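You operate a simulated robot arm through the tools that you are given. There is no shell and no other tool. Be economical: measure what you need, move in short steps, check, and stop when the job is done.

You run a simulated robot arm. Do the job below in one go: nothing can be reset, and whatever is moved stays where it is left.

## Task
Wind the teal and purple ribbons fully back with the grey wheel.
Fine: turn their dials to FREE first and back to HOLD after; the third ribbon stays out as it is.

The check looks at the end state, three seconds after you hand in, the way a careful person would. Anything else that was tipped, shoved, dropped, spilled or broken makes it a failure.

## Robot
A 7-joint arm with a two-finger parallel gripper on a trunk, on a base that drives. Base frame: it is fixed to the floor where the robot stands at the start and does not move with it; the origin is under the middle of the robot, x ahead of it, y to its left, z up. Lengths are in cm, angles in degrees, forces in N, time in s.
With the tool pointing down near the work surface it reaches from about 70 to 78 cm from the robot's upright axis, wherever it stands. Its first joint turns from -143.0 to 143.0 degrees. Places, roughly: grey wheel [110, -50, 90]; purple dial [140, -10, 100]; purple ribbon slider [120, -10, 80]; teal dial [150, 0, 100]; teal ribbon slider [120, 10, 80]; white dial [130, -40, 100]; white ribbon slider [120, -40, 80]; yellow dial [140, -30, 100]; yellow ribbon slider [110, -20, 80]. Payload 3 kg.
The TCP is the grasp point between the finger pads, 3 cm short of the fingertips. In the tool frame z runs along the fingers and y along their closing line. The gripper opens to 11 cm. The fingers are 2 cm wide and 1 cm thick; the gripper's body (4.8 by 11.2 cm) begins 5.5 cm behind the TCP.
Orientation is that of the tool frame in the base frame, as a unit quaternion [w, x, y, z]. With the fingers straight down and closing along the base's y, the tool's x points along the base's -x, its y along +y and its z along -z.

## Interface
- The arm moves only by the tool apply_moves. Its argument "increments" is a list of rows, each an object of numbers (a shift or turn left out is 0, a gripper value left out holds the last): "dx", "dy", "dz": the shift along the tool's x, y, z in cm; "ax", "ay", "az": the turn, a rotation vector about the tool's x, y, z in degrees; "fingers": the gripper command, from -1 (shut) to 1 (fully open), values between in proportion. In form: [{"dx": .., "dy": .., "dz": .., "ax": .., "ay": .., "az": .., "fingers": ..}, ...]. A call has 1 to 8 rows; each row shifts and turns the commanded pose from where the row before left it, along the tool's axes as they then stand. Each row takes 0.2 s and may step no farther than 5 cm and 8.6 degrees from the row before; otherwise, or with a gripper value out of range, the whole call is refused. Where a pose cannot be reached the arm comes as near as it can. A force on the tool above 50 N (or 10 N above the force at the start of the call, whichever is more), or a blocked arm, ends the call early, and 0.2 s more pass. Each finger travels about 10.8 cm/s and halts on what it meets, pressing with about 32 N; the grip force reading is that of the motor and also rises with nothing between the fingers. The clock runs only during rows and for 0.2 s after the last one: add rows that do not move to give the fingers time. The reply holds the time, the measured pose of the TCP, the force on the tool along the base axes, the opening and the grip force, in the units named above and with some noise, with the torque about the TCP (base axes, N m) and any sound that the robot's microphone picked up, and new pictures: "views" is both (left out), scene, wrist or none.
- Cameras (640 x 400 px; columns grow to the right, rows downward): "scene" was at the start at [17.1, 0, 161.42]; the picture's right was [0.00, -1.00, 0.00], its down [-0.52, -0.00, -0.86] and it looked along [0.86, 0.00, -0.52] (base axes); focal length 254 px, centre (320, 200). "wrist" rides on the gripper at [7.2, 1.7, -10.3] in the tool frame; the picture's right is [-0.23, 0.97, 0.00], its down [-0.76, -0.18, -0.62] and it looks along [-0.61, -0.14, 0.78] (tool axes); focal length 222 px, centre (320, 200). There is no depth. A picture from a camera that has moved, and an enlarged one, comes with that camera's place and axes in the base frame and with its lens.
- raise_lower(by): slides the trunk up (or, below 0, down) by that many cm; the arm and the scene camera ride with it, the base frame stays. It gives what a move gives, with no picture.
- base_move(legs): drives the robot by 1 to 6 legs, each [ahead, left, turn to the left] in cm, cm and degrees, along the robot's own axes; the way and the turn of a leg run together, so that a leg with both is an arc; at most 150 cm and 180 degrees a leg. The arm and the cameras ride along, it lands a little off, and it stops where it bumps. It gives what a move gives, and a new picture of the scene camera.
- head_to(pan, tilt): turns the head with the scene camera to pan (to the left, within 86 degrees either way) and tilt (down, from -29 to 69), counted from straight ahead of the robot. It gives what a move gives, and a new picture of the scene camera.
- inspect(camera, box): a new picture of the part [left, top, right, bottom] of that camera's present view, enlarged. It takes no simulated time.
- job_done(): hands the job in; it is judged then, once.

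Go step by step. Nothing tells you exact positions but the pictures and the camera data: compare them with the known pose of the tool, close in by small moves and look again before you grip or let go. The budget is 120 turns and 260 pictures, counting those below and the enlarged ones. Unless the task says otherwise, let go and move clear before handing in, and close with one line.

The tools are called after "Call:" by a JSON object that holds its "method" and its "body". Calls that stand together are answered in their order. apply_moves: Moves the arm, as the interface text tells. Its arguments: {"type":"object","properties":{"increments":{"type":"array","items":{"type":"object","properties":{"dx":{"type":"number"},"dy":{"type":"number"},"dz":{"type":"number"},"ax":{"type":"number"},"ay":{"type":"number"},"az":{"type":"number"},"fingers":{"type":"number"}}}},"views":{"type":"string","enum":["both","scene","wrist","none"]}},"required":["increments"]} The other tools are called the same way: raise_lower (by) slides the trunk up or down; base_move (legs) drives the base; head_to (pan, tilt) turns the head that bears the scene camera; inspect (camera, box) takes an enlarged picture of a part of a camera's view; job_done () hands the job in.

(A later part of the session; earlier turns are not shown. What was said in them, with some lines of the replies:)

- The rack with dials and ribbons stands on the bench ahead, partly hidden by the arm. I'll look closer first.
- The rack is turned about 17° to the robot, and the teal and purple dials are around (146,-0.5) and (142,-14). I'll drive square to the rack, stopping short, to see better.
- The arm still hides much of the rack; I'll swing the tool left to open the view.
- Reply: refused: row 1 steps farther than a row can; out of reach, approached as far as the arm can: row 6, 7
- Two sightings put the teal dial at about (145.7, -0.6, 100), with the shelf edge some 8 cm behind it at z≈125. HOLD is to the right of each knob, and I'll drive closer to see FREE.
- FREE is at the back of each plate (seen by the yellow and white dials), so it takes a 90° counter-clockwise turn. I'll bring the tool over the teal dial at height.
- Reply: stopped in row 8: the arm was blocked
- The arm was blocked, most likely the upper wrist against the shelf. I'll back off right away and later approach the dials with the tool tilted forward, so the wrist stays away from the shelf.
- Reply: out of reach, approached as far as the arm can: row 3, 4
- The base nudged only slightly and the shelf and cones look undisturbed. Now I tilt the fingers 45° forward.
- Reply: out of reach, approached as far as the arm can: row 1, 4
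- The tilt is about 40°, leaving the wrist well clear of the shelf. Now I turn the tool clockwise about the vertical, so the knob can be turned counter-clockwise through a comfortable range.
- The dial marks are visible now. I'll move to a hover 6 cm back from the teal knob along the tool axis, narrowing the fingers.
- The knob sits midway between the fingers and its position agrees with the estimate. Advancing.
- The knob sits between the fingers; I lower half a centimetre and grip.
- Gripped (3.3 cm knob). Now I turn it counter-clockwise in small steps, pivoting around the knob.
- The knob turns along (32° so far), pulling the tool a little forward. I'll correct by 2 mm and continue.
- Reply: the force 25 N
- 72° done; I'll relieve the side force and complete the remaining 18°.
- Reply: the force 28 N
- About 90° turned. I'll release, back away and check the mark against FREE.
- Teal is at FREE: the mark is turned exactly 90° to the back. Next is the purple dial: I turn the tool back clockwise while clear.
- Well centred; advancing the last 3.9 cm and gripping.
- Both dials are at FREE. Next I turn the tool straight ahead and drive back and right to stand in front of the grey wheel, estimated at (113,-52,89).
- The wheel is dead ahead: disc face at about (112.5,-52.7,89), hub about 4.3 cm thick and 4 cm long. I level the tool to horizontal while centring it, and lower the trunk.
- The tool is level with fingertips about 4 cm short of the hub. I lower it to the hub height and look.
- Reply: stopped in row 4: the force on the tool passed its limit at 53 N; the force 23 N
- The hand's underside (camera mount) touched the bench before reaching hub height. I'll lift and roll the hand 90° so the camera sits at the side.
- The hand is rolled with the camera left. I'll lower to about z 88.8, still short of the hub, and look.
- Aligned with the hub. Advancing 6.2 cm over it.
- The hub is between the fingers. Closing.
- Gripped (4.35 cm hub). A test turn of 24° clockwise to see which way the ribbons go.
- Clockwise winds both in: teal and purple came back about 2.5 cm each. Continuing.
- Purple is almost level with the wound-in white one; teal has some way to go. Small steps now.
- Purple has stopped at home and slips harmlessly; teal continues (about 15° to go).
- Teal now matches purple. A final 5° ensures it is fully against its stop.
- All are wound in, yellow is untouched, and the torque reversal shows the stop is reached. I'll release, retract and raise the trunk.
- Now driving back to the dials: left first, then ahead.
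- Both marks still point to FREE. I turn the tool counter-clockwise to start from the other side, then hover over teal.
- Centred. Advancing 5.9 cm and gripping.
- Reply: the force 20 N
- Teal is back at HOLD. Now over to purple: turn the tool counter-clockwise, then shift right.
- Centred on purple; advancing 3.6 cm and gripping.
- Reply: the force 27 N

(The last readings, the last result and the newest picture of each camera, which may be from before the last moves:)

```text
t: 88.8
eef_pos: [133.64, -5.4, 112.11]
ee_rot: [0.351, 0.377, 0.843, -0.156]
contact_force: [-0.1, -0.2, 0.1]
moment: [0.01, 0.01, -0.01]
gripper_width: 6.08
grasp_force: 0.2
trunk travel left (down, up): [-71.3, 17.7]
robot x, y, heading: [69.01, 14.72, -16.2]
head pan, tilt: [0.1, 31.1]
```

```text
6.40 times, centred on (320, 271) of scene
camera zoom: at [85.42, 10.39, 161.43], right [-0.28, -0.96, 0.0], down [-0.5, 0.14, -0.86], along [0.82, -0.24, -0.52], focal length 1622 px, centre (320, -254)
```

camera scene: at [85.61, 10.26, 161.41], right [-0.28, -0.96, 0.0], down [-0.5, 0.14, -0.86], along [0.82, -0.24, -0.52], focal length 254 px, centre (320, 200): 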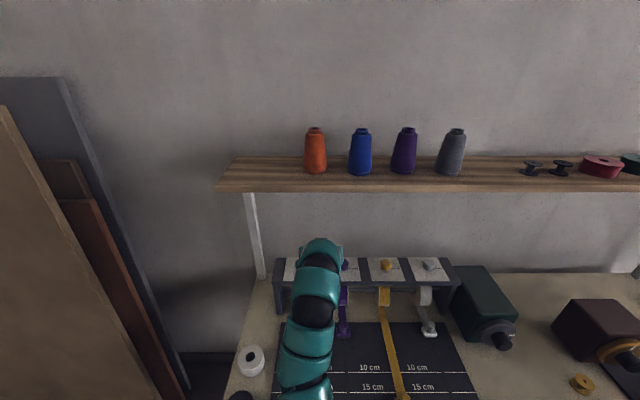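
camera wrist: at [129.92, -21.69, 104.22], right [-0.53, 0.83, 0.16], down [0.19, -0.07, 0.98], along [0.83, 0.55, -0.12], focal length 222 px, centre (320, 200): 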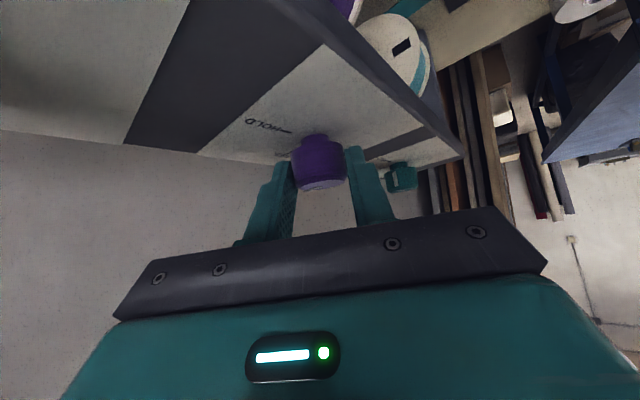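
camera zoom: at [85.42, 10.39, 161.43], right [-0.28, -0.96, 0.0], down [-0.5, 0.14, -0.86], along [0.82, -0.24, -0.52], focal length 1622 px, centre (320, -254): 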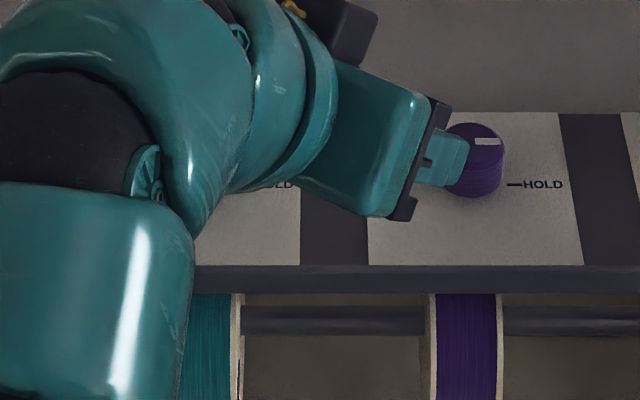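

Purple's mark points right at HOLD. I'll drive back clear for a final overview.

Call:
{"method": "base_move", "body": {"legs": [[-30, 0, 0], [0, -30, 0]]}}

Call:
{"method": "inspect", "body": {"camera": "scene", "box": [190, 200, 350, 320]}}

```text
t: 92.5
eef_pos: [96.34, -26.2, 112.13]
ee_rot: [0.351, 0.377, 0.843, -0.155]
contact_force: [0.2, -0.5, 0.7]
moment: [0.04, -0.02, -0.01]
gripper_width: 6.03
grasp_force: 0.0
trunk travel left (down, up): [-71.3, 17.7]
robot x, y, heading: [31.78, -5.49, -16.5]
head pan, tilt: [0.1, 31.1]
camera scene: at [48.01, -10.37, 161.42], right [-0.28, -0.96, 0.0], down [-0.5, 0.15, -0.86], along [0.82, -0.24, -0.52], focal length 254 px, centre (320, 200)
```

scene: 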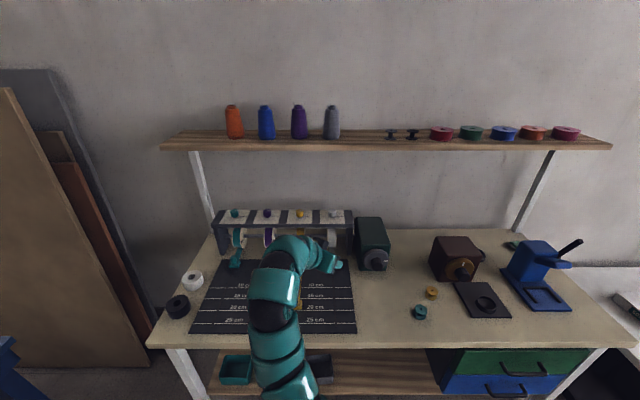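

```text
3.33 times, centred on (270, 260) of scene
camera zoom: at [48.01, -10.37, 161.42], right [-0.28, -0.96, 0.0], down [-0.5, 0.15, -0.86], along [0.82, -0.24, -0.52], focal length 845 px, centre (487, 0)
```

zoom: 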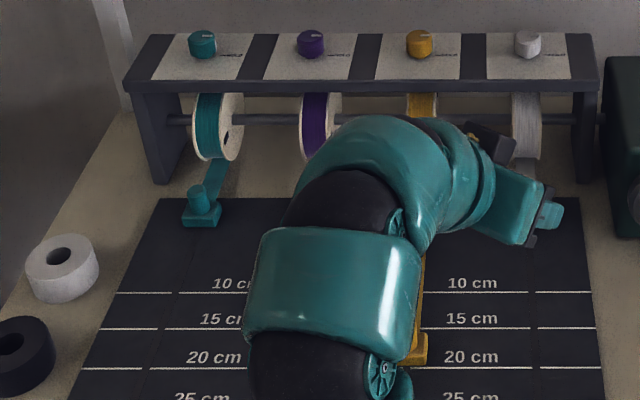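

Call:
{"method": "base_move", "body": {"legs": [[0, -28, 0]]}}

Call:
{"method": "inspect", "body": {"camera": "scene", "box": [130, 200, 310, 325]}}

```text
t: 94.5
eef_pos: [88.42, -52.94, 112.09]
ee_rot: [0.351, 0.379, 0.842, -0.157]
contact_force: [-0.9, -0.7, 0.6]
moment: [0.01, 0.02, 0.02]
gripper_width: 6.06
grasp_force: 0.1
trunk travel left (down, up): [-71.3, 17.7]
robot x, y, heading: [24.08, -31.92, -16.5]
head pan, tilt: [0.1, 31.1]
camera scene: at [40.16, -37.0, 161.42], right [-0.28, -0.96, 0.0], down [-0.49, 0.15, -0.86], along [0.82, -0.24, -0.52], focal length 254 px, centre (320, 200)
```

scene: 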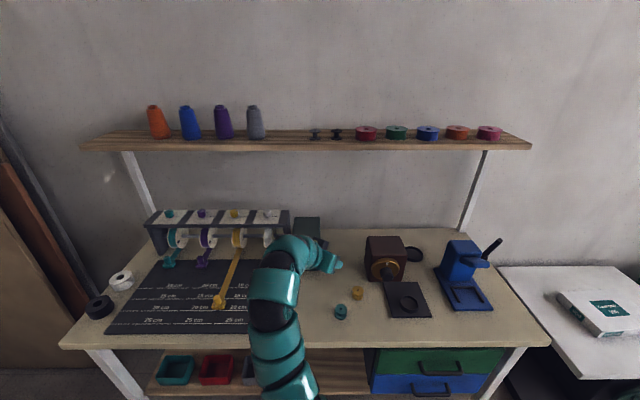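

```text
3.20 times, centred on (220, 262) of scene
camera zoom: at [40.16, -37.0, 161.42], right [-0.28, -0.96, 0.0], down [-0.49, 0.15, -0.86], along [0.82, -0.24, -0.52], focal length 811 px, centre (640, 0)
```

zoom: 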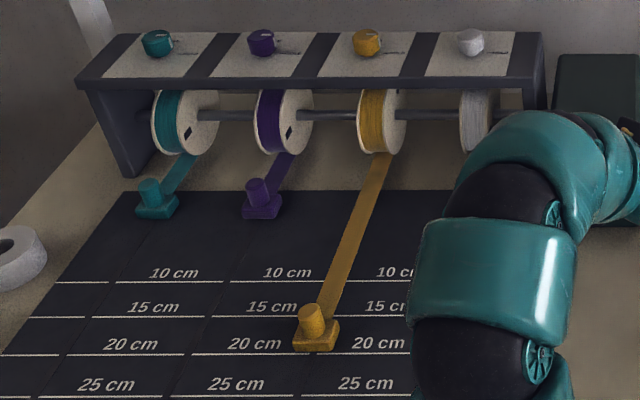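

Teal and purple are wound in, both dials are at HOLD, yellow is still out where it was, and the cones and bobbins stand undisturbed. Handing in.

Call:
{"method": "job_done", "body": {}}

```text
The job is handed in.
```

The teal and purple ribbons are wound fully back with the grey wheel, and both their dials are back at HOLD. The yellow ribbon is still out where it was. On the way in the arm was blocked once, probably against the shelf, and the hand touched the bench once. Nothing looked moved in the pictures afterwards.
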